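You operate a simulated robot arm through the tools that you are given. There is no shell and no other tool.

You run a simulated robot arm. Do the job below in one go: nothing can be reset, and whatever is moved stays where it is left.

TASK
The spool box card is pink: swap its green canister for the orange one.
Fine: green canister on the bench top beside the tester; shut the lid, latch it, wait till the card is blue. The spools stay. Set down upright: canister.

The check looks at the end state, three seconds after you hand in, the way a careful person would. Anything else that was tipped, shoved, dropped, spilled or broken makes it a failure. A push-on lid holds only when it is set on centred and level and pressed home; a screw cap is set on level and turned clockwise until tight.

THE ROBOT
A 6-joint arm with a fingered hand, fixed in place. Base frame: the origin is on the floor under the middle of its stand, x ahead of it, y to its left, z up. Lengths are in m, angles in rad, forces in N, time in s.
With the tool pointing down near the work surface it reaches from about 0.26 to 0.7 m from the base axis. Its first joint turns from -2.897 to 2.897 rad. Payload 4 kg.
Tool frame: the origin (TCP) lies between the finger pads and is the grasp point; the fingertips stand 0.026 m ahead of it; z points along the fingers, y is the line along which they close. The gripper opens to 0.148 m; its body begins 0.073 m behind the TCP. The gripper is a hand of 3 fingers: y runs from the thumb to the fingers, the wrist lies at [0, 0, -0.239] in the tool frame, and closing takes about 1.5 s.
Orientation is that of the tool frame in the base frame, as a unit quaternion [x, y, z, w]. With the fingers straight down and closing along the base's y, the tool's x points along the base's -x, its y along +y and its z along -z.

THE INTERFACE
- The arm moves only by the tool play_rows. Its argument "plan" is a list of rows, each an object (a shift or turn left out is 0, a gripper value left out holds the last) with "dr": the turn, a rotation vector about the tool's x, y, z in rad, a list of three; "xyz": the shift along the tool's x, y, z in m, a list of three; "jaw": the finger opening in m, from 0 to 0.148. In form: [{"dr": [wx, wy, wz], "xyz": [dx, dy, dz], "jaw": jaw}, ...]. A call has 1 to 20 rows; each row shifts and turns the commanded pose from where the row before left it, along the tool's axes as they then stand. Each row takes 0.2 s and may step no farther than 0.05 m and 0.15 rad from the row before; otherwise, or with a gripper value out of range, the whole call is refused. A pose out of reach is approached as far as the arm can. The call stops where the force on the tool passes 70 N (or 10 N more than at its start, if that is more) or the arm is blocked; 0.2 s more then pass. Each finger travels about 0.153 m/s and halts on what it meets, pressing with about 29 N; the grip force reading is that of the motor and also rises with nothing between the fingers. The clock runs only during rows and for 0.2 s after the last one: add rows that do not move to give the fingers time. It gives the time, the measured TCP pose, the force on the tool (base axes), the opening and the grip force at its end, in the units of the frame above (readings bear some noise), with the torque about the TCP (base axes, N m) and any sound that the robot's microphone picked up.
- Cameras (640 x 400 px; columns grow to the right, rows downward): "scene" is fixed at [0.05, 0.5006, 1.4363]; the picture's right is [-0.11, -0.99, 0.00], its down [-0.71, 0.08, -0.70] and it looks along [0.69, -0.07, -0.72] (base axes); focal length 214 px, centre (320, 200). "wrist" rides on the gripper at [0.068, -0.039, -0.09] in the tool frame; the picture's right is [0.50, 0.87, 0.00], its down [-0.65, 0.38, -0.65] and it looks along [-0.57, 0.33, 0.76] (tool axes); focal length 222 px, centre (320, 200). There is no depth. A picture from a camera that has moved, and an enlarged one, comes with that camera's place and axes in the base frame and with its lens.
- camera(camera): a new picture of that camera. No time passes.
- move_column(by): moves the trunk up (or, below 0, down) by that many m; the arm rides with it, the base frame stays. It gives what a move gives, with no picture.
- hand_shape(shape): the hand has 3 fingers and takes this shape, open, in about a second: jaw (thumb against the fingers, like two jaws); tri (thumb and two fingers); tip (a fingertip pinch); poke (one finger out to press); point (the index stretched); flat (the hand flat); cup (the hand cupped); fist (a fist). The gripper value then closes the fingers along that shape, each until it touches; the sizes above hold for jaw. It gives what a move gives, with no picture.
- enlarge(camera, box): a new picture of the part [left, top, right, bottom] of that camera's present view, enlarged. No time passes.
- finish_job(): hands the job in; it is judged then, once.

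Nothing tells you positions but the pictures and the camera data. Unless the task says otherwise, let go and move clear before handing in.

The tools are called as name(argument=value, ...) on one line, values as JSON. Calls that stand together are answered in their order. play_rows: Moves the arm, as the interface text tells. Its arguments: {"type":"object","properties":{"plan":{"type":"array","items":{"type":"object","properties":{"dr":{"type":"array","items":{"type":"number"}},"xyz":{"type":"array","items":{"type":"number"}},"jaw":{"type":"number"}}}}},"required":["plan"]} The other tools are called the same way: move_column (by) moves the trunk up or down; hand_shape (shape) gives the hand a shape; camera (camera) takes a picture; enlarge (camera, box) takes an enlarged picture of a part of a camera's view; finish_job () hands the job in.

At the start:

```text
time_s: 0.0
tcp_pos: [0.2775, 0.208, 1.3695]
tcp_rot: [0.0, 1.0, 0.0, -0.001]
force: [0.6, -0.1, 0.2]
wrist_torque: [-0.01, -0.03, 0.03]
finger_gap: 0.1476
gripper_force: 0.1
shape: jaw
trunk travel left (down, up): [-0.275, 0.042]
```

scene: 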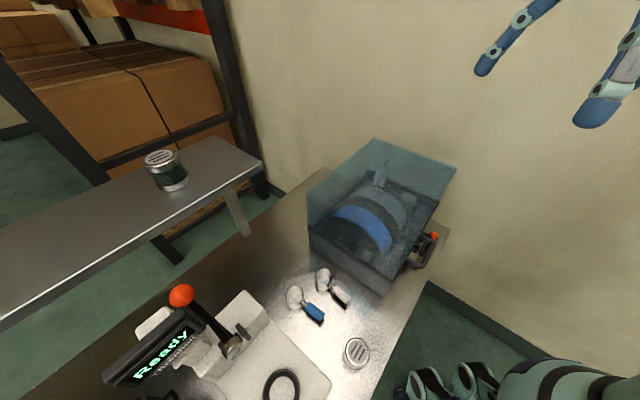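
wrist: 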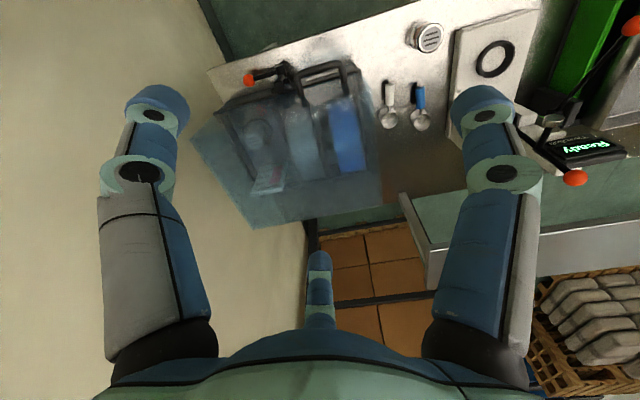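

I see a bench with a transparent-lidded spool box (lid looks raised or tinted), a tester with a "Ready" display, a small canister on the bench and another one on a shelf. I'll take closer looks before moving anything.

enlarge(camera="scene", box=[280, 120, 480, 300])

enlarge(camera="scene", box=[100, 260, 400, 400])

enlarge(camera="scene", box=[120, 130, 220, 210])

enlarge(camera="wrist", box=[180, 20, 460, 230])

enlarge(camera="wrist", box=[360, 0, 640, 220])

```text
2.22 times, centred on (380, 210) of scene
camera zoom: at [0.05, 0.5006, 1.4363], right [-0.11, -0.99, 0.0], down [-0.71, 0.08, -0.7], along [0.69, -0.07, -0.72], focal length 477 px, centre (187, 178)
```

zoom: 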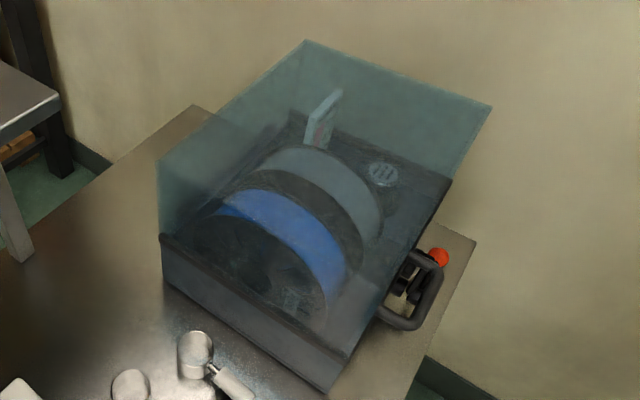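

```text
2.13 times, centred on (250, 330) of scene
camera zoom: at [0.05, 0.5006, 1.4363], right [-0.11, -0.99, 0.0], down [-0.71, 0.08, -0.7], along [0.69, -0.07, -0.72], focal length 458 px, centre (469, -77)
```

zoom: 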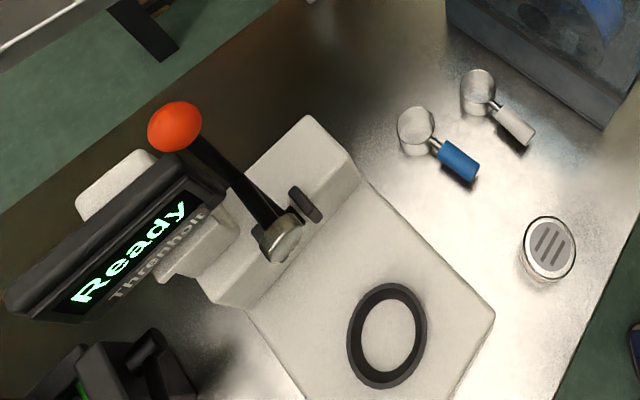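

```text
5.00 times, centred on (170, 170) of scene
camera zoom: at [0.05, 0.5006, 1.4363], right [-0.11, -0.99, 0.0], down [-0.71, 0.08, -0.7], along [0.69, -0.07, -0.72], focal length 1072 px, centre (1070, 350)
```

zoom: 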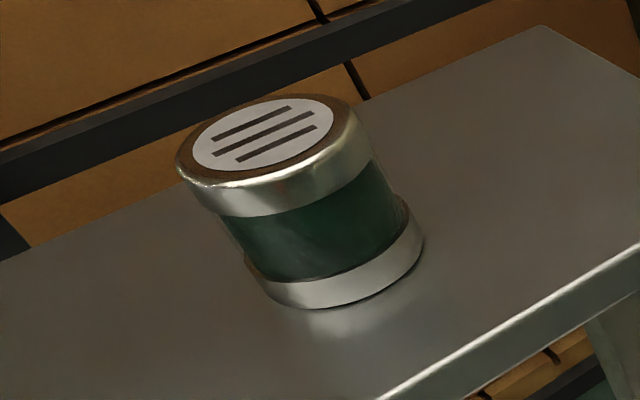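

```text
1.90 times, centred on (320, 125) of wrist
camera zoom: at [0.2082, 0.1689, 1.4602], right [-0.5, 0.87, 0.0], down [0.65, 0.38, 0.65], along [0.57, 0.33, -0.76], focal length 423 px, centre (320, 343)
```

zoom: 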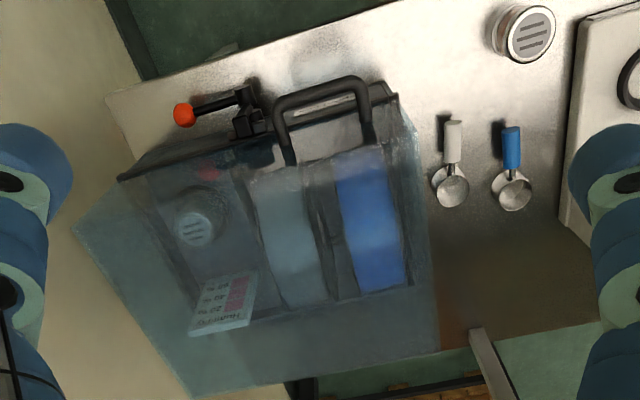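

```text
1.82 times, centred on (500, 110) of wrist
camera zoom: at [0.2082, 0.1689, 1.4602], right [-0.5, 0.87, 0.0], down [0.65, 0.38, 0.65], along [0.57, 0.33, -0.76], focal length 404 px, centre (-7, 364)
```

zoom: 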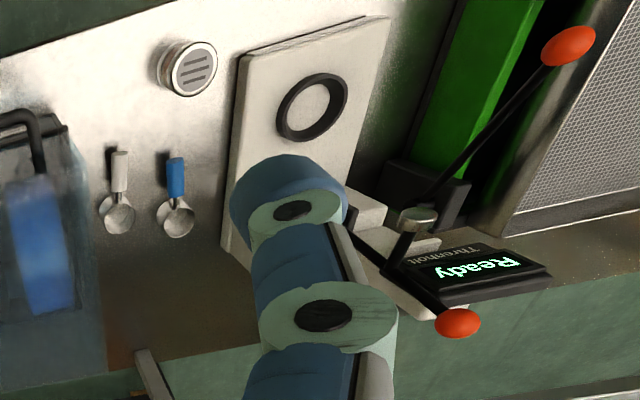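

The box sits at about 45° yaw, centred near (0.47, 0.28), with its lid closed. The latch and handle face the robot, and its canister is near (0.53, 0.15). A second canister stands on the bench near (0.13, 0.41). I'll bring the wrist camera closer to inspect the latch.

play_rows(plan=[{"xyz": [0.001, -0.0226, 0.0386]}, {"xyz": [0.001, -0.0226, 0.0386]}, {"xyz": [0.001, -0.0226, 0.0386]}, {"xyz": [0.001, -0.0226, 0.0386]}, {"xyz": [0.001, -0.0226, 0.0386]}, {"xyz": [0.001, -0.0226, 0.0386]}, {"xyz": [0.001, -0.0226, 0.0386]}, {"dr": [0, 0, -0.13]}, {"dr": [0, 0, -0.13]}])

camera(camera="wrist")

```text
time_s: 2.0
tcp_pos: [0.2697, 0.0505, 1.0996]
tcp_rot: [-0.13, 0.991, 0.0, 0.0]
force: [0.1, -0.1, -0.5]
wrist_torque: [-0.01, -0.02, 0.04]
finger_gap: 0.1476
gripper_force: 0.0
shape: jaw
trunk travel left (down, up): [-0.275, 0.042]
```

```text
taken
camera wrist: at [0.2133, -0.0052, 1.1891], right [-0.71, 0.71, 0.0], down [0.53, 0.53, 0.65], along [0.46, 0.46, -0.76], focal length 222 px, centre (320, 200)
```

wrist: 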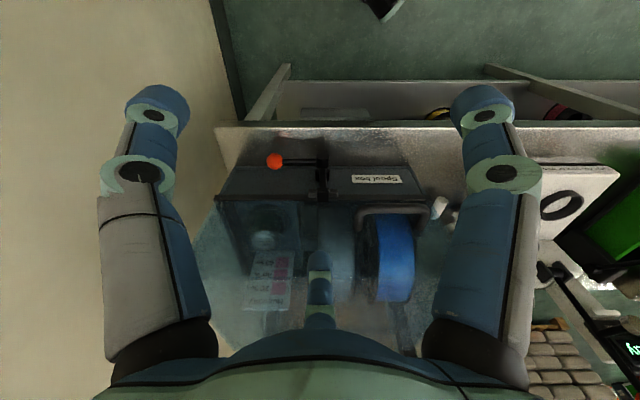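

The wrist view now shows the front of the box with its latch and orange ball. I'll enlarge it for detail.

enlarge(camera="wrist", box=[200, 120, 460, 320])

enlarge(camera="wrist", box=[200, 130, 360, 230])

enlarge(camera="wrist", box=[210, 210, 310, 320])

enlarge(camera="scene", box=[360, 180, 460, 300])

```text
2.00 times, centred on (330, 220) of wrist
camera zoom: at [0.2133, -0.0052, 1.1891], right [-0.71, 0.71, 0.0], down [0.53, 0.53, 0.65], along [0.46, 0.46, -0.76], focal length 444 px, centre (300, 160)
```

zoom: 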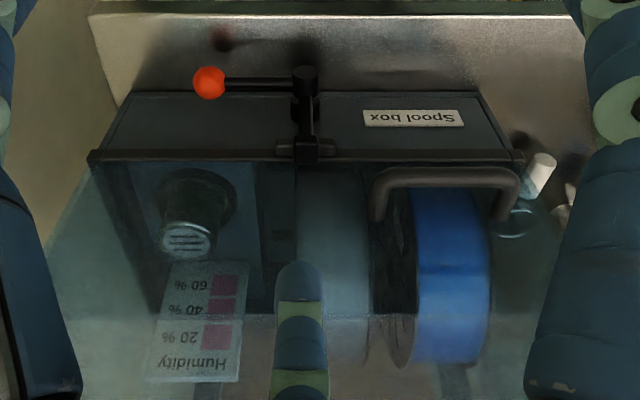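

```text
4.00 times, centred on (280, 180) of wrist
camera zoom: at [0.2133, -0.0052, 1.1891], right [-0.71, 0.71, 0.0], down [0.53, 0.53, 0.65], along [0.46, 0.46, -0.76], focal length 888 px, centre (480, 280)
```

zoom: 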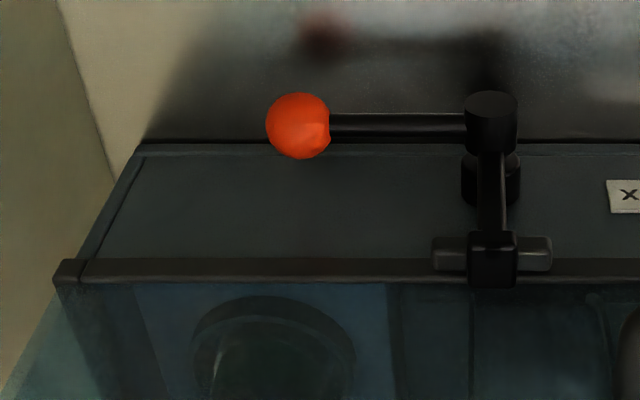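

```text
3.64 times, centred on (260, 265) of wrist
camera zoom: at [0.2133, -0.0052, 1.1891], right [-0.71, 0.71, 0.0], down [0.53, 0.53, 0.65], along [0.46, 0.46, -0.76], focal length 808 px, centre (538, -36)
```

zoom: 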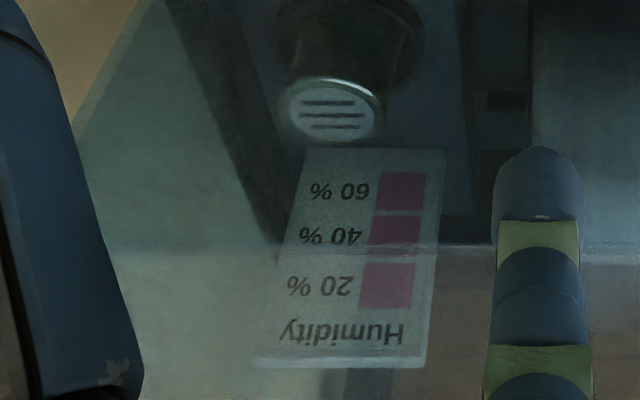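

```text
3.33 times, centred on (410, 240) of scene
camera zoom: at [0.05, 0.5006, 1.4363], right [-0.11, -0.99, 0.0], down [-0.71, 0.08, -0.7], along [0.69, -0.07, -0.72], focal length 715 px, centre (20, 67)
```

zoom: 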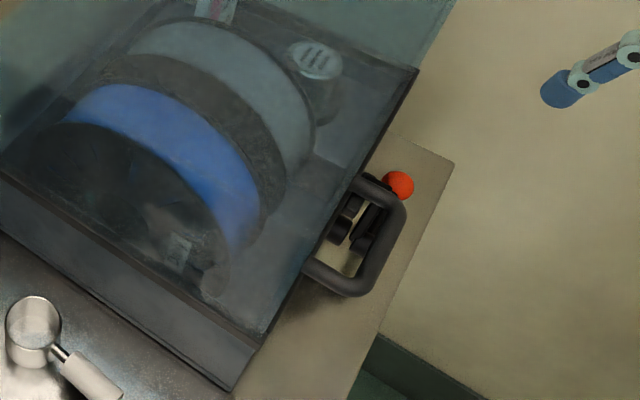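

The latch is a rotary lever on the front face: hub at the centre, hook up over the keeper, ball to the right, all currently latched. The handle is on the lid's front. Next I'll check the bench canister's colour and what the tester is.

enlarge(camera="scene", box=[325, 325, 395, 385])

enlarge(camera="scene", box=[90, 270, 250, 400])

enlarge(camera="wrist", box=[430, 80, 640, 380])

```text
6.67 times, centred on (360, 355) of scene
camera zoom: at [0.05, 0.5006, 1.4363], right [-0.11, -0.99, 0.0], down [-0.71, 0.08, -0.7], along [0.69, -0.07, -0.72], focal length 1430 px, centre (53, -833)
```

zoom: 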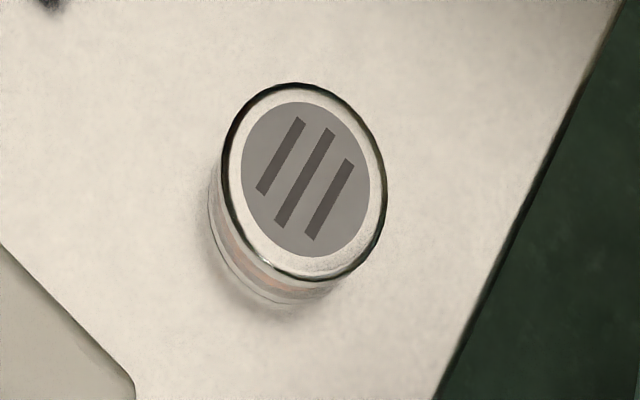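

```text
3.08 times, centred on (170, 335) of scene
camera zoom: at [0.05, 0.5006, 1.4363], right [-0.11, -0.99, 0.0], down [-0.71, 0.08, -0.7], along [0.69, -0.07, -0.72], focal length 660 px, centre (782, -215)
```

zoom: 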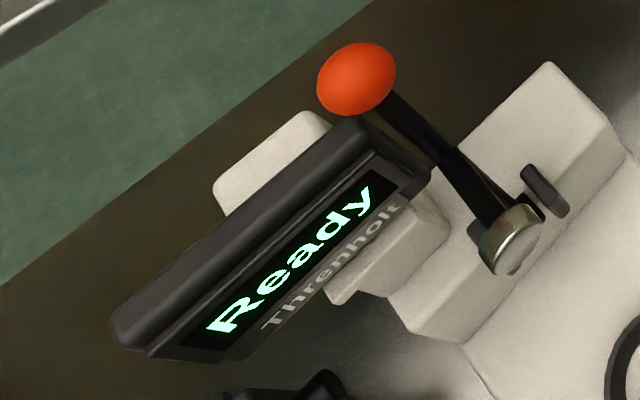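

```text
1.33 times, centred on (535, 230) of wrist
camera zoom: at [0.2133, -0.0052, 1.1891], right [-0.71, 0.71, 0.0], down [0.53, 0.53, 0.65], along [0.46, 0.46, -0.76], focal length 296 px, centre (33, 160)
```

zoom: 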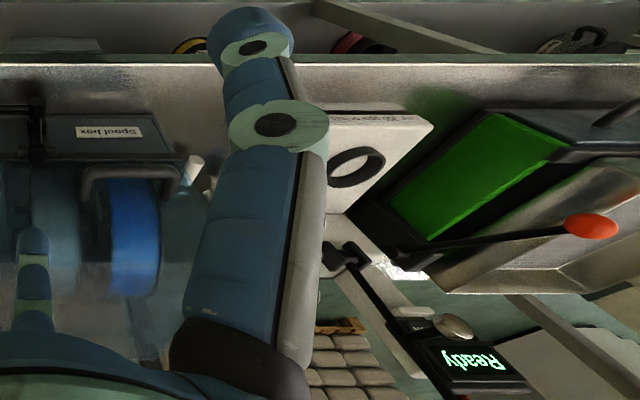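

The bench canister shows an orange band, so it is the fresh one, at about (0.13, 0.41). I'll turn the wrist camera toward the left of the bench to see the tester and the free bench space.

play_rows(plan=[{"xyz": [0.0108, 0.0374, -0.0167]}, {"xyz": [0.0108, 0.0374, -0.0167]}, {"xyz": [0.0108, 0.0374, -0.0167]}, {"xyz": [0.0108, 0.0374, -0.0167]}, {"xyz": [0.0108, 0.0374, -0.0167]}, {"xyz": [0.0108, 0.0374, -0.0167]}, {"dr": [0, 0, -0.131]}, {"dr": [0, 0, -0.131]}, {"dr": [0, 0, -0.131]}, {"dr": [0, 0, -0.131]}, {"dr": [0, 0, -0.131]}, {"dr": [0, 0, -0.131]}, {"dr": [0, 0, -0.131]}, {"dr": [0, 0, -0.131]}])

camera(camera="wrist")

camera(camera="scene")

```text
time_s: 5.0
tcp_pos: [0.149, 0.2509, 1.1996]
tcp_rot: [-0.609, 0.793, -0.001, 0.0]
force: [0.1, -0.4, 0.6]
wrist_torque: [0.02, 0.01, -0.02]
finger_gap: 0.1478
gripper_force: 0.0
shape: jaw
trunk travel left (down, up): [-0.275, 0.042]
```

```text
taken
camera wrist: at [0.1688, 0.175, 1.2898], right [-0.97, -0.26, 0.0], down [-0.2, 0.73, 0.65], along [-0.17, 0.63, -0.76], focal length 222 px, centre (320, 200)
```

wrist: 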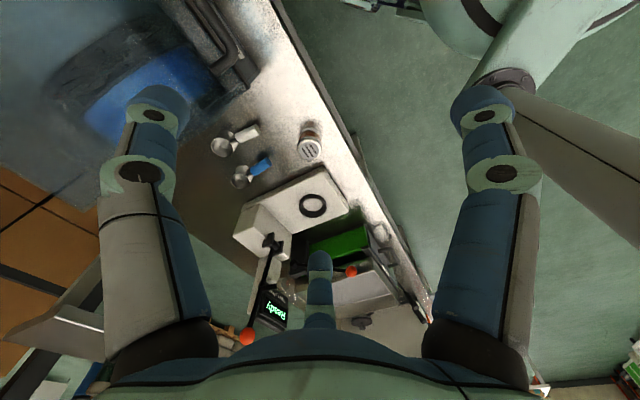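

```text
taken
```

scene: 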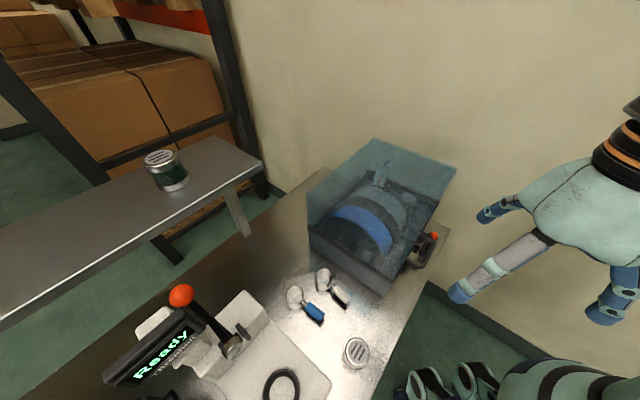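

I'll enlarge the tester area of this view to read the labels.

enlarge(camera="wrist", box=[200, 100, 440, 340])

enlarge(camera="wrist", box=[280, 200, 440, 340])

enlarge(camera="wrist", box=[270, 100, 390, 220])

```text
1.67 times, centred on (320, 220) of wrist
camera zoom: at [0.1688, 0.175, 1.2898], right [-0.97, -0.26, 0.0], down [-0.2, 0.73, 0.65], along [-0.17, 0.63, -0.76], focal length 370 px, centre (320, 167)
```

zoom: 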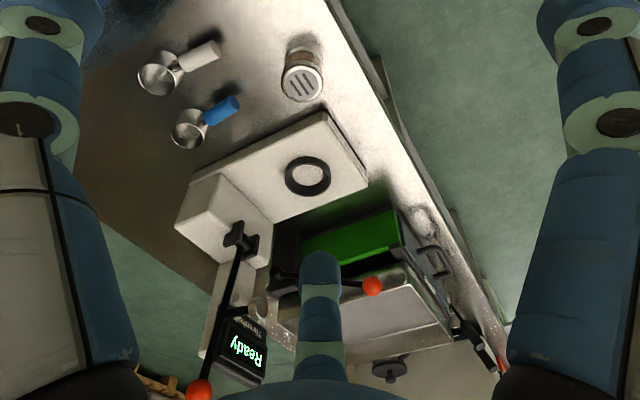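

```text
2.86 times, centred on (360, 270) of wrist
camera zoom: at [0.1688, 0.175, 1.2898], right [-0.97, -0.26, 0.0], down [-0.2, 0.73, 0.65], along [-0.17, 0.63, -0.76], focal length 635 px, centre (206, 0)
```

zoom: 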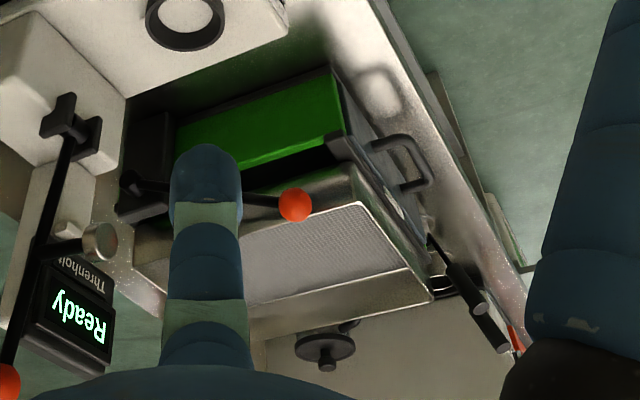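

```text
3.33 times, centred on (330, 160) of wrist
camera zoom: at [0.1688, 0.175, 1.2898], right [-0.97, -0.26, 0.0], down [-0.2, 0.73, 0.65], along [-0.17, 0.63, -0.76], focal length 740 px, centre (287, 333)
```

zoom: 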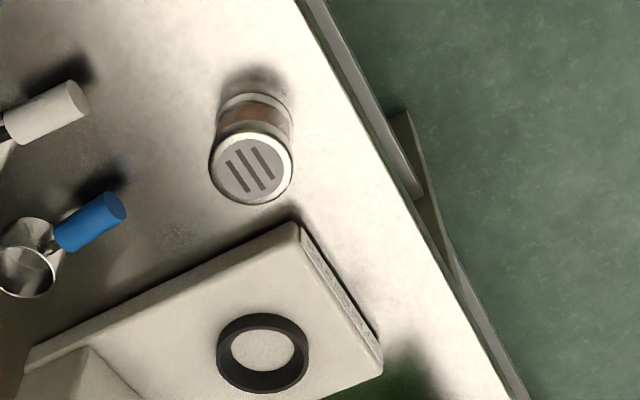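

The tester candidate is the white slab with the ring and the "Threnholt – Ready" display. I'll check the text on its front edge to be sure.

enlarge(camera="wrist", box=[316, 160, 356, 210])

enlarge(camera="wrist", box=[240, 270, 300, 320])

enlarge(camera="wrist", box=[340, 200, 440, 320])

```text
8.00 times, centred on (336, 185) of wrist
camera zoom: at [0.1688, 0.175, 1.2898], right [-0.97, -0.26, 0.0], down [-0.2, 0.73, 0.65], along [-0.17, 0.63, -0.76], focal length 1777 px, centre (192, 320)
```

zoom: 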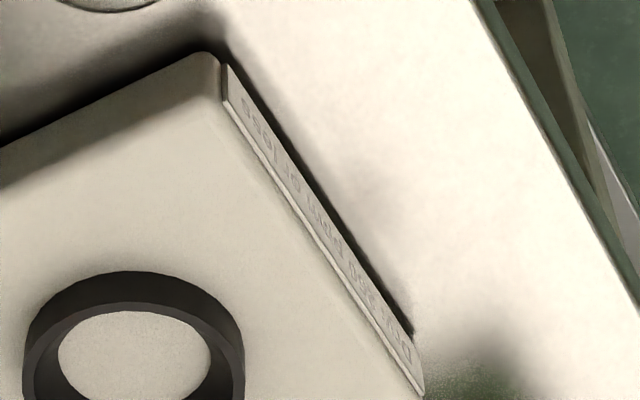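

```text
8.00 times, centred on (270, 295) of wrist
camera zoom: at [0.1688, 0.175, 1.2898], right [-0.97, -0.26, 0.0], down [-0.2, 0.73, 0.65], along [-0.17, 0.63, -0.76], focal length 1777 px, centre (720, -560)
```

zoom: 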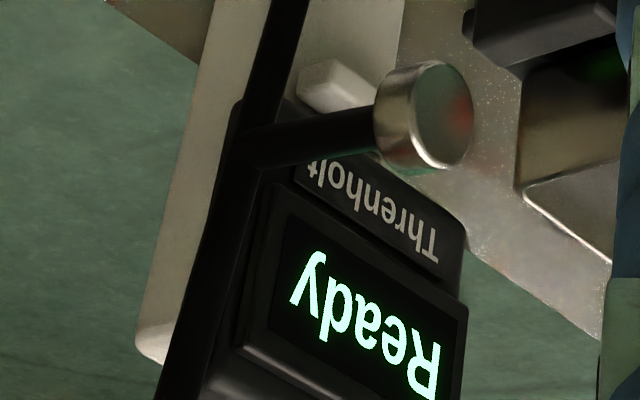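

```text
3.33 times, centred on (390, 260) of wrist
camera zoom: at [0.1688, 0.175, 1.2898], right [-0.97, -0.26, 0.0], down [-0.2, 0.73, 0.65], along [-0.17, 0.63, -0.76], focal length 740 px, centre (87, 0)
```

zoom: 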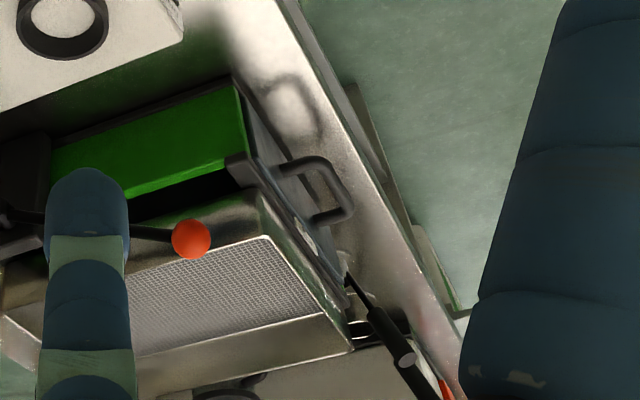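

The slab's label reads "Dry: 350 ppm or less", so the Threnholt unit is the tester. The orange canister stands beside it, the bench top is at about z = 0.78, and the canister is about 0.065 tall and 0.056 wide. I'll go back and look at the latch from closer.

play_rows(plan=[{"dr": [0, 0, 0.131]}, {"dr": [0, 0, 0.131]}, {"dr": [0, 0, 0.131]}, {"dr": [0, 0, 0.131]}, {"dr": [0, 0, 0.131]}, {"dr": [0, 0, 0.131]}, {"dr": [0, 0, 0.131]}, {"dr": [0, 0, 0.131]}, {"xyz": [-0.0198, -0.0398, 0]}, {"xyz": [-0.0198, -0.0398, 0]}, {"xyz": [-0.0198, -0.0398, 0]}, {"xyz": [-0.0198, -0.0398, 0]}, {"xyz": [-0.0198, -0.0398, 0]}, {"xyz": [-0.0198, -0.0398, 0]}, {"xyz": [0, 0, 0.042]}, {"xyz": [0, 0, 0.042]}, {"xyz": [0, 0, 0.042]}, {"xyz": [0, 0, 0.042]}, {"xyz": [0, 0, 0.042]}])

camera(camera="wrist")

enlarge(camera="wrist", box=[190, 60, 450, 230])

camera(camera="scene")

```text
time_s: 9.0
tcp_pos: [0.3233, 0.0496, 0.9872]
tcp_rot: [-0.13, 0.992, 0.001, 0.001]
force: [0.3, 0.2, -0.3]
wrist_torque: [0.0, 0.01, 0.01]
finger_gap: 0.148
gripper_force: 0.0
shape: jaw
trunk travel left (down, up): [-0.275, 0.042]
```

```text
taken
camera wrist: at [0.268, -0.005, 1.0769], right [-0.71, 0.71, 0.0], down [0.53, 0.53, 0.65], along [0.46, 0.46, -0.76], focal length 222 px, centre (320, 200)
```

wrist: 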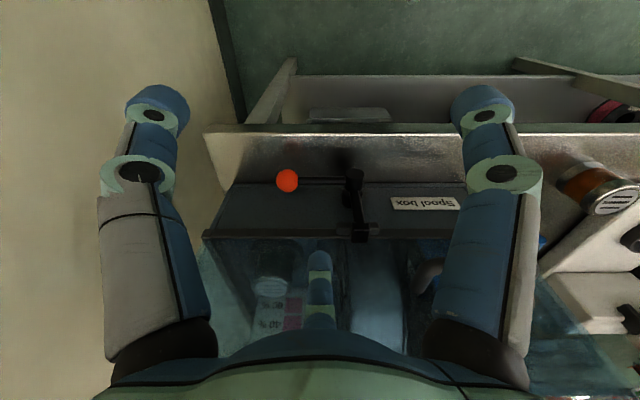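

```text
2.35 times, centred on (320, 145) of wrist
camera zoom: at [0.268, -0.005, 1.0769], right [-0.71, 0.71, 0.0], down [0.53, 0.53, 0.65], along [0.46, 0.46, -0.76], focal length 523 px, centre (320, 329)
```

zoom: 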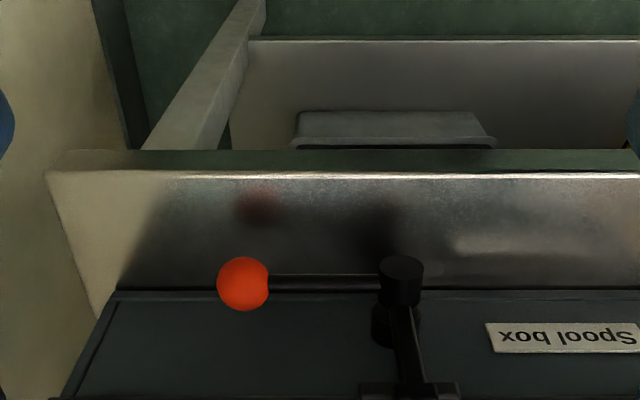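

```text
taken
```

scene: 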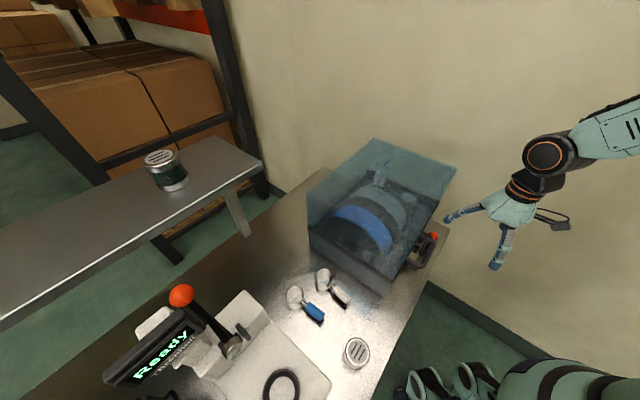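

The latch hub axis is perpendicular to the front face and the ball is near (0.42, 0.085, 0.837), so lifting the ball should release it. Before touching anything I'll check in free air how the hand closes.

play_rows(plan=[{"jaw": 0.06}, {"jaw": 0.06}, {"jaw": 0.06}, {"jaw": 0.06}, {"jaw": 0.06}])

camera(camera="wrist")

play_rows(plan=[{"jaw": 0.02}, {"jaw": 0.02}, {"jaw": 0.02}, {"jaw": 0.02}])

camera(camera="wrist")

enlarge(camera="scene", box=[420, 80, 640, 300])

```text
time_s: 10.2
tcp_pos: [0.3227, 0.0511, 0.9878]
tcp_rot: [-0.129, 0.992, 0.0, 0.0]
force: [-0.2, -0.1, 0.5]
wrist_torque: [0.02, -0.04, 0.01]
finger_gap: 0.0602
gripper_force: 0.1
shape: jaw
trunk travel left (down, up): [-0.275, 0.042]
```

```text
taken
camera wrist: at [0.2674, -0.005, 1.0775], right [-0.71, 0.71, 0.0], down [0.54, 0.53, 0.65], along [0.46, 0.46, -0.76], focal length 222 px, centre (320, 200)
```

wrist: 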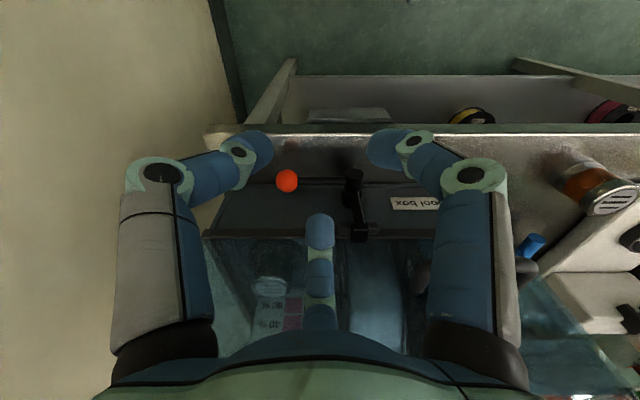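

```text
time_s: 11.2
tcp_pos: [0.3235, 0.0504, 0.988]
tcp_rot: [-0.13, 0.992, -0.001, 0.0]
force: [-0.3, -0.2, 0.4]
wrist_torque: [0.0, -0.01, -0.02]
finger_gap: 0.0203
gripper_force: 0.0
shape: jaw
trunk travel left (down, up): [-0.275, 0.042]
```

```text
taken
camera wrist: at [0.2673, -0.005, 1.0775], right [-0.71, 0.71, 0.0], down [0.54, 0.53, 0.65], along [0.46, 0.46, -0.76], focal length 222 px, centre (320, 200)
```

wrist: 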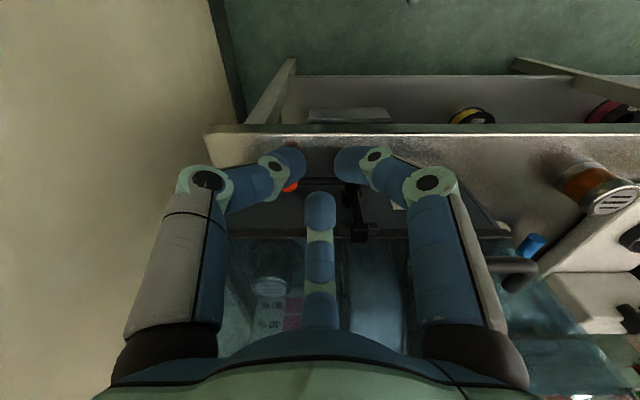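

```text
1.82 times, centred on (530, 190) of scene
camera zoom: at [0.05, 0.5006, 1.4363], right [-0.11, -0.99, 0.0], down [-0.71, 0.08, -0.7], along [0.69, -0.07, -0.72], focal length 390 px, centre (-62, 218)
```

zoom: 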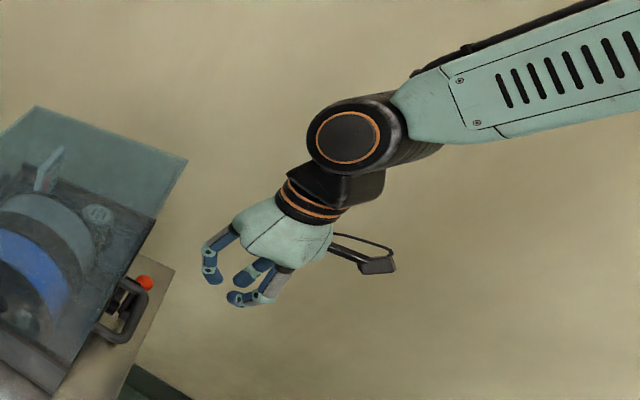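

The hand closes as a centric three-finger grip. To lift the latch lever I'd rather hook a single extended finger under the rod, so I'll try the "poke" shape here in free air and see where the finger lies.

hand_shape(shape="poke")

camera(camera="wrist")

enlarge(camera="scene", box=[420, 80, 640, 300])

```text
time_s: 12.1
tcp_pos: [0.3227, 0.0501, 0.987]
tcp_rot: [-0.13, 0.992, 0.0, -0.001]
force: [0.7, 0.8, 0.6]
wrist_torque: [-0.03, -0.01, 0.01]
finger_gap: 0.0
gripper_force: 0.1
shape: poke
trunk travel left (down, up): [-0.275, 0.042]
```

```text
taken
camera wrist: at [0.2673, -0.005, 1.0775], right [-0.71, 0.71, 0.0], down [0.54, 0.53, 0.65], along [0.46, 0.46, -0.76], focal length 222 px, centre (320, 200)
```

wrist: 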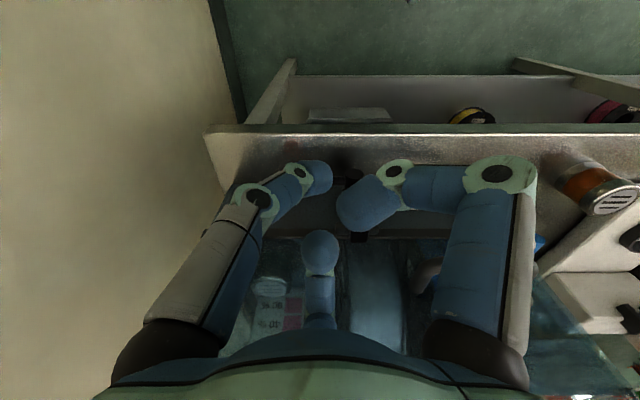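

```text
1.82 times, centred on (530, 190) of scene
camera zoom: at [0.05, 0.5006, 1.4363], right [-0.11, -0.99, 0.0], down [-0.71, 0.08, -0.7], along [0.69, -0.07, -0.72], focal length 390 px, centre (-62, 218)
```

zoom: 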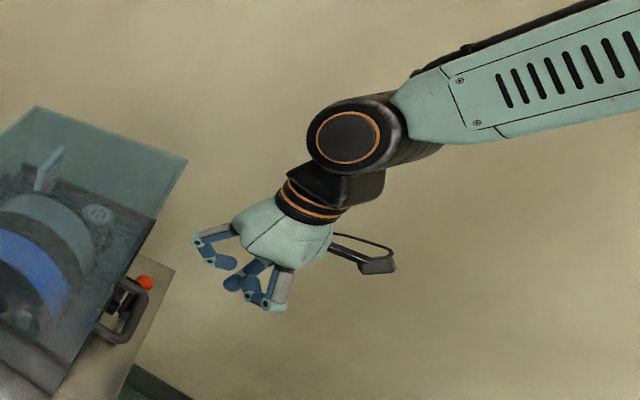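

Poke keeps all the fingers bunched together. I'll check "point" too.

hand_shape(shape="point")

camera(camera="wrist")

enlarge(camera="scene", box=[420, 80, 640, 300])

```text
time_s: 13.0
tcp_pos: [0.324, 0.0502, 0.9869]
tcp_rot: [-0.13, 0.992, 0.0, 0.0]
force: [0.7, 0.3, 0.2]
wrist_torque: [0.03, 0.02, 0.01]
finger_gap: 0.1422
gripper_force: 0.1
shape: point
trunk travel left (down, up): [-0.275, 0.042]
```

```text
taken
camera wrist: at [0.2673, -0.005, 1.0775], right [-0.71, 0.71, 0.0], down [0.54, 0.53, 0.65], along [0.46, 0.46, -0.76], focal length 222 px, centre (320, 200)
```

wrist: 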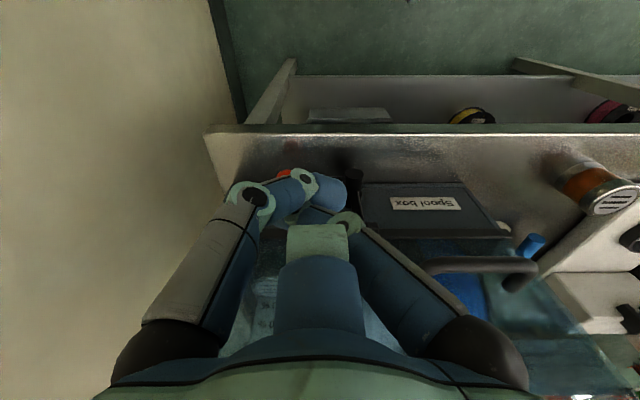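

```text
1.82 times, centred on (530, 190) of scene
camera zoom: at [0.05, 0.5006, 1.4363], right [-0.11, -0.99, 0.0], down [-0.71, 0.08, -0.7], along [0.69, -0.07, -0.72], focal length 390 px, centre (-62, 218)
```

zoom: 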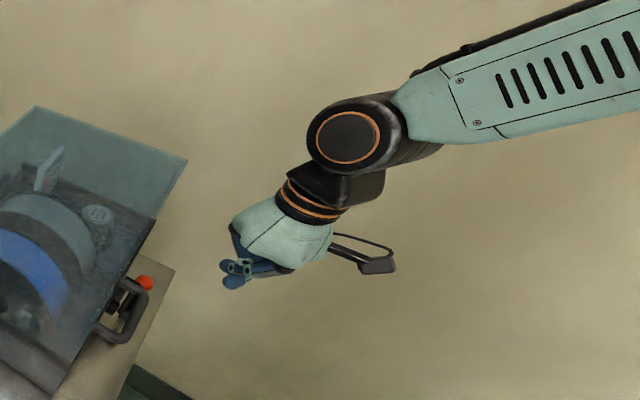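

Point crosses the fingers, so I'll use the jaw shape instead. The plan is to tilt the hand 45° outward with the thumb on the outer, lower side and grip the ball. First I go back to jaw, partly closed, and set that orientation in free space in front of the latch.

hand_shape(shape="jaw")

play_rows(plan=[{"xyz": [-0.0291, -0.0334, -0.013], "jaw": 0.05}, {}, {}, {"dr": [0, 0, 0.1315]}, {"dr": [0, 0, 0.1315]}, {"dr": [0, 0, 0.1315]}, {"dr": [0, 0, 0.1315]}, {"dr": [0, 0, 0.1315]}, {"dr": [0, 0, 0.1315]}, {"dr": [0, 0, 0.1315]}, {"dr": [0, 0, 0.1315]}, {"dr": [-0.131, 0, 0]}, {"dr": [-0.131, 0, 0]}, {"dr": [-0.131, 0, 0]}, {"dr": [-0.131, 0, 0]}, {"dr": [-0.131, 0, 0]}, {"dr": [-0.131, 0, 0]}])

camera(camera="wrist")

enlarge(camera="scene", box=[380, 80, 640, 320])

```text
time_s: 13.9
tcp_pos: [0.3219, 0.0497, 0.9869]
tcp_rot: [-0.13, 0.992, 0.0, 0.0]
force: [0.8, 0.8, 0.0]
wrist_torque: [-0.02, 0.01, 0.03]
finger_gap: 0.148
gripper_force: 0.1
shape: jaw
trunk travel left (down, up): [-0.275, 0.042]
```

```text
time_s: 17.5
tcp_pos: [0.3621, 0.0236, 1.0031]
tcp_rot: [0.356, 0.852, 0.355, 0.148]
force: [0.0, -0.4, 0.1]
wrist_torque: [0.0, -0.04, 0.03]
finger_gap: 0.0505
gripper_force: 0.1
shape: jaw
trunk travel left (down, up): [-0.275, 0.042]
```

```text
taken
camera wrist: at [0.2496, 0.0083, 1.0389], right [0.08, 0.79, 0.61], down [0.32, -0.6, 0.73], along [0.94, 0.14, -0.3], focal length 222 px, centre (320, 200)
```

wrist: 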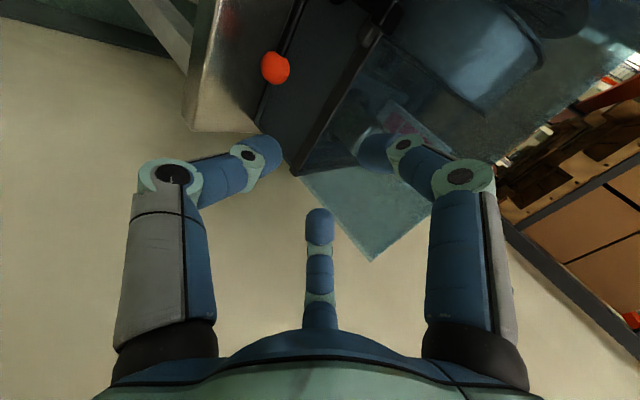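

```text
1.67 times, centred on (510, 200) of scene
camera zoom: at [0.05, 0.5006, 1.4363], right [-0.11, -0.99, 0.0], down [-0.71, 0.08, -0.7], along [0.69, -0.07, -0.72], focal length 358 px, centre (3, 200)
```

zoom: 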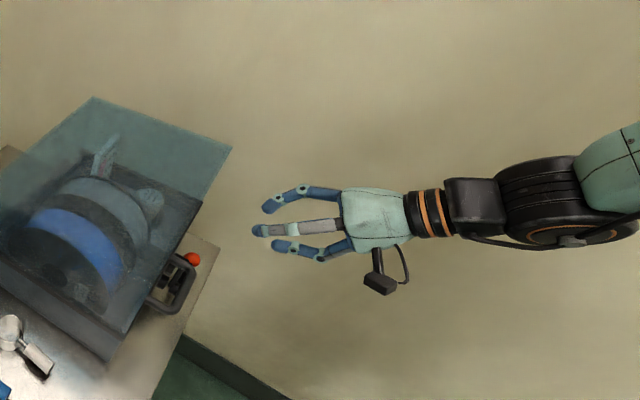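

The orientation is as planned, and the ball appears where I predicted to within a few pixels, so its position estimate is good. I'll approach it in stages.

play_rows(plan=[{"xyz": [0.001, -0.0292, 0.0292]}, {"xyz": [0.001, -0.0292, 0.0292]}, {"xyz": [0, 0, 0.03]}, {"xyz": [0, 0, 0.03]}])

camera(camera="wrist")

enlarge(camera="scene", box=[340, 160, 540, 310])

```text
time_s: 18.5
tcp_pos: [0.4049, 0.052, 0.8962]
tcp_rot: [0.356, 0.853, 0.353, 0.145]
force: [-0.6, 0.1, 0.0]
wrist_torque: [-0.02, -0.03, 0.01]
finger_gap: 0.0503
gripper_force: 0.0
shape: jaw
out of reach, approached as far as the arm can: row 3, 4
trunk travel left (down, up): [-0.275, 0.042]
```

```text
taken
camera wrist: at [0.2933, 0.0362, 0.9323], right [0.09, 0.78, 0.61], down [0.33, -0.6, 0.73], along [0.94, 0.14, -0.31], focal length 222 px, centre (320, 200)
```

wrist: 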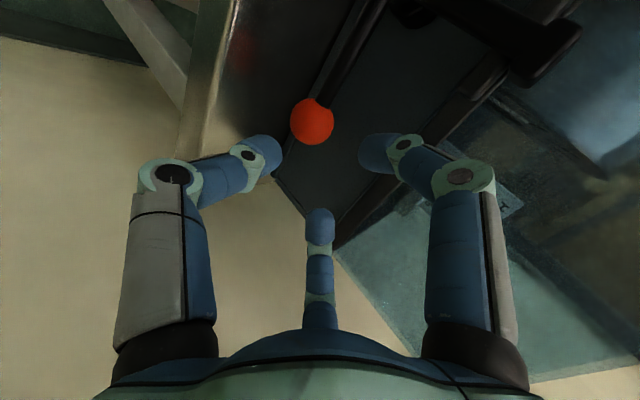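

```text
2.67 times, centred on (440, 235) of scene
camera zoom: at [0.05, 0.5006, 1.4363], right [-0.11, -0.99, 0.0], down [-0.71, 0.08, -0.7], along [0.69, -0.07, -0.72], focal length 572 px, centre (0, 107)
```

zoom: 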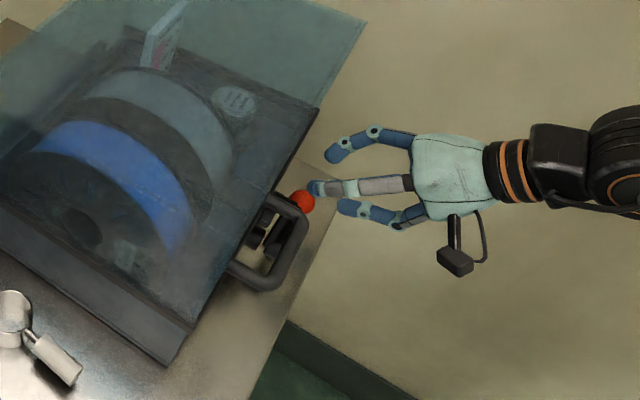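

The arm hit its reach limit at this low tilted pose (rows 3 and 4), stopping short without touching anything. I'll back up and lower the trunk so the low poses become reachable.

play_rows(plan=[{"xyz": [0, 0, -0.03]}, {"xyz": [0, 0, -0.03]}, {"xyz": [0, 0.0292, -0.0292]}, {"xyz": [0, 0.0292, -0.0292]}, {"xyz": [0, 0.0292, -0.0292]}, {"xyz": [0, 0.0292, -0.0292]}])

```text
time_s: 19.9
tcp_pos: [0.3738, 0.0231, 1.1047]
tcp_rot: [0.355, 0.853, 0.353, 0.148]
force: [-0.5, -0.6, 0.4]
wrist_torque: [0.04, -0.03, -0.03]
finger_gap: 0.0504
gripper_force: 0.1
shape: jaw
trunk travel left (down, up): [-0.275, 0.042]
```

move_column(by=-0.12)

camera(camera="scene")

camera(camera="wrist")

```text
time_s: 21.4
tcp_pos: [0.3737, 0.0218, 0.9821]
tcp_rot: [0.356, 0.852, 0.354, 0.147]
force: [-0.2, 0.2, -0.5]
wrist_torque: [-0.02, 0.01, -0.01]
finger_gap: 0.0504
gripper_force: 0.1
shape: jaw
trunk travel left (down, up): [-0.155, 0.162]
```

```text
taken
```

scene: 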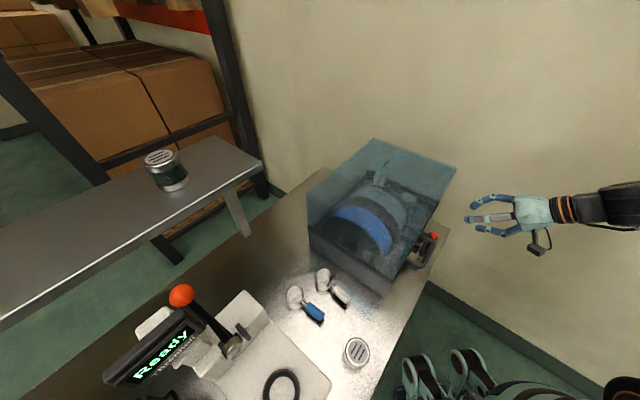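

```text
taken
camera wrist: at [0.2617, 0.0052, 1.0193], right [0.08, 0.79, 0.61], down [0.32, -0.6, 0.73], along [0.94, 0.14, -0.3], focal length 222 px, centre (320, 200)
```

wrist: 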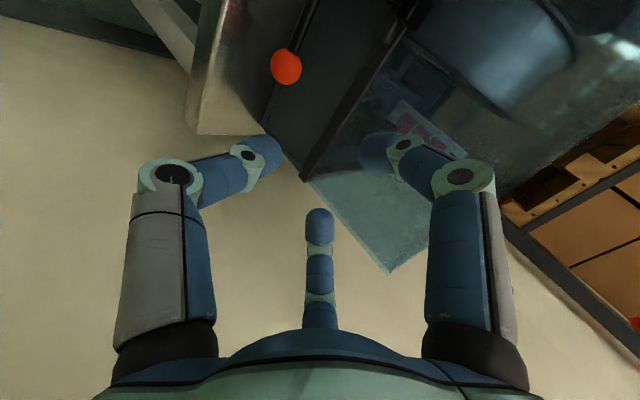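

play_rows(plan=[{"xyz": [0.0039, -0.0161, 0.0296]}, {"xyz": [0.0039, -0.0161, 0.0296]}, {"xyz": [0.0039, -0.0161, 0.0296]}, {}])

camera(camera="wrist")

enlarge(camera="scene", box=[340, 160, 540, 310])

```text
time_s: 22.4
tcp_pos: [0.3862, 0.0505, 0.8849]
tcp_rot: [0.356, 0.852, 0.354, 0.148]
force: [0.5, -0.2, 0.3]
wrist_torque: [0.02, 0.0, 0.0]
finger_gap: 0.0504
gripper_force: 0.1
shape: jaw
trunk travel left (down, up): [-0.155, 0.162]
```

```text
taken
camera wrist: at [0.2738, 0.0336, 0.921], right [0.08, 0.79, 0.61], down [0.32, -0.6, 0.73], along [0.94, 0.14, -0.3], focal length 222 px, centre (320, 200)
```

wrist: 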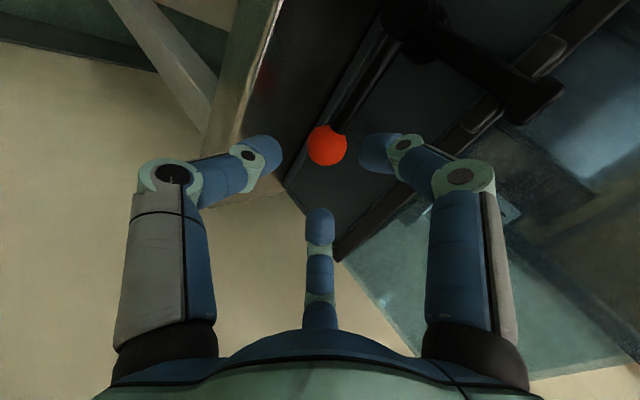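

```text
2.67 times, centred on (440, 235) of scene
camera zoom: at [0.05, 0.5006, 1.4363], right [-0.11, -0.99, 0.0], down [-0.71, 0.08, -0.7], along [0.69, -0.07, -0.72], focal length 572 px, centre (0, 107)
```

zoom: 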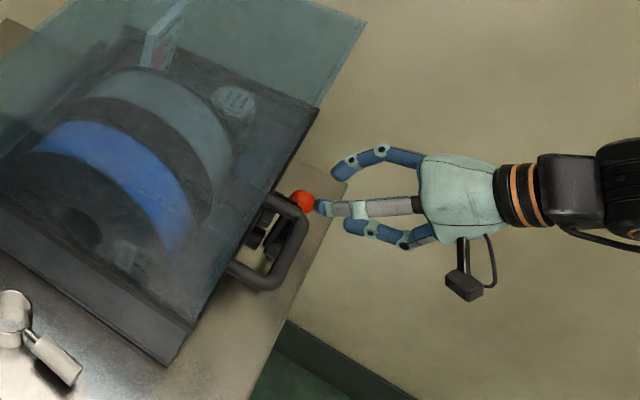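

The ball is nearly on the hand's axis. I'll advance with a small sideways correction, then close on the ball.

play_rows(plan=[{"xyz": [0.001, 0.002, 0.027]}, {"xyz": [0.001, 0.002, 0.027]}, {}])

camera(camera="wrist")

enlarge(camera="scene", box=[380, 190, 480, 270])

```text
time_s: 23.2
tcp_pos: [0.4149, 0.0798, 0.8499]
tcp_rot: [0.356, 0.852, 0.354, 0.147]
force: [0.4, 0.0, -0.3]
wrist_torque: [0.01, 0.03, -0.01]
finger_gap: 0.0504
gripper_force: 0.1
shape: jaw
trunk travel left (down, up): [-0.155, 0.162]
```

```text
taken
camera wrist: at [0.3016, 0.0637, 0.8861], right [0.08, 0.79, 0.61], down [0.32, -0.6, 0.73], along [0.94, 0.14, -0.3], focal length 222 px, centre (320, 200)
```

wrist: 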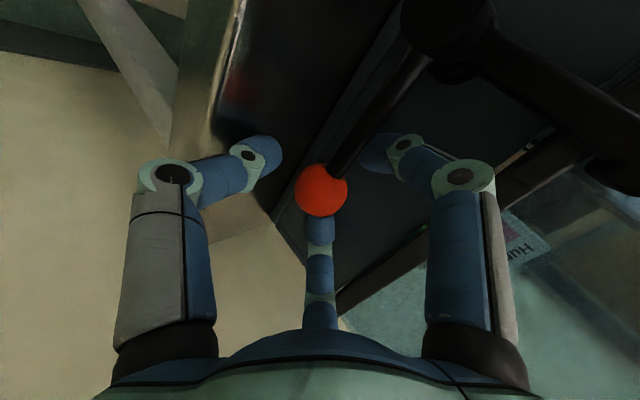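

```text
5.00 times, centred on (430, 230) of scene
camera zoom: at [0.05, 0.5006, 1.4363], right [-0.11, -0.99, 0.0], down [-0.71, 0.08, -0.7], along [0.69, -0.07, -0.72], focal length 1072 px, centre (-230, 50)
```

zoom: 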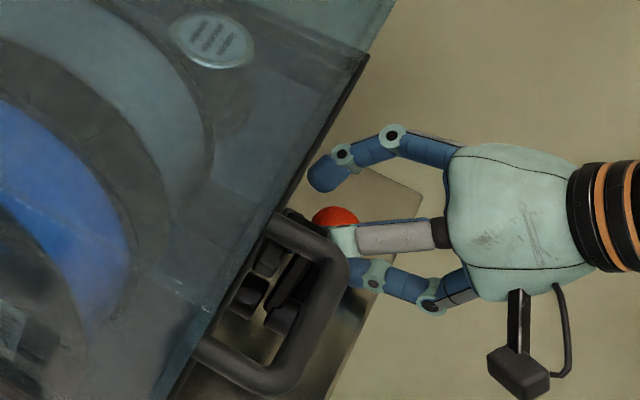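

The ball is centred between the fingers. Closing now.

play_rows(plan=[{"jaw": 0.03}, {"jaw": 0.01}, {"jaw": 0.01}, {"jaw": 0.01}, {"jaw": 0.01}])

camera(camera="wrist")

```text
time_s: 24.4
tcp_pos: [0.4143, 0.0798, 0.8492]
tcp_rot: [0.357, 0.852, 0.354, 0.148]
force: [6.5, 4.0, -4.1]
wrist_torque: [-0.01, -0.11, 0.0]
finger_gap: 0.0149
gripper_force: 28.9
shape: jaw
trunk travel left (down, up): [-0.155, 0.162]
```

```text
taken
camera wrist: at [0.3023, 0.0639, 0.8861], right [0.08, 0.79, 0.61], down [0.32, -0.6, 0.73], along [0.94, 0.14, -0.3], focal length 222 px, centre (320, 200)
```

wrist: 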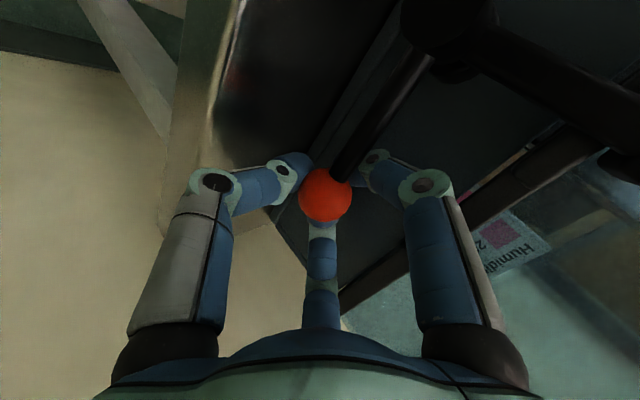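

The ball is gripped securely. I'll lift it gently along the arc around the hub and watch the force.

play_rows(plan=[{"xyz": [0.0003, 0.0054, -0.0054]}, {"xyz": [0.001, 0.0054, -0.0054]}, {"xyz": [0.002, 0.0053, -0.0053]}])

camera(camera="wrist")

enlarge(camera="scene", box=[380, 190, 480, 270])

```text
time_s: 25.2
tcp_pos: [0.4119, 0.086, 0.8734]
tcp_rot: [0.355, 0.853, 0.353, 0.147]
force: [8.4, 24.5, -6.0]
wrist_torque: [-0.21, -0.03, -0.16]
finger_gap: 0.0116
gripper_force: 28.8
shape: jaw
trunk travel left (down, up): [-0.155, 0.162]
```

```text
taken
camera wrist: at [0.299, 0.0685, 0.9085], right [0.08, 0.79, 0.61], down [0.32, -0.6, 0.73], along [0.94, 0.14, -0.3], focal length 222 px, centre (320, 200)
```

wrist: 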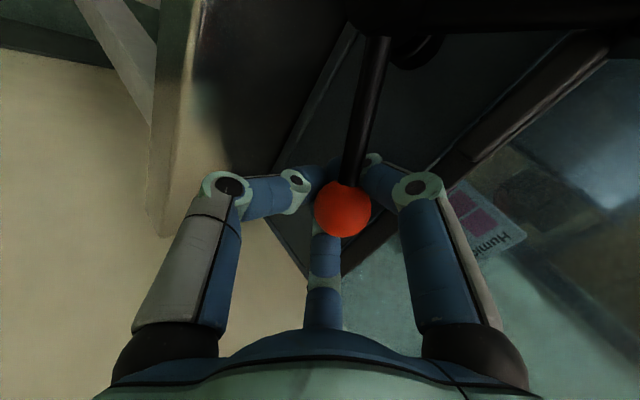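

```text
5.00 times, centred on (430, 230) of scene
camera zoom: at [0.05, 0.5006, 1.4363], right [-0.11, -0.99, 0.0], down [-0.71, 0.08, -0.7], along [0.69, -0.07, -0.72], focal length 1072 px, centre (-230, 50)
```

zoom: 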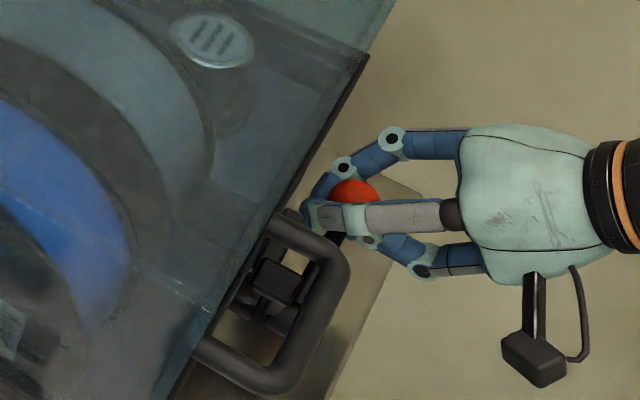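

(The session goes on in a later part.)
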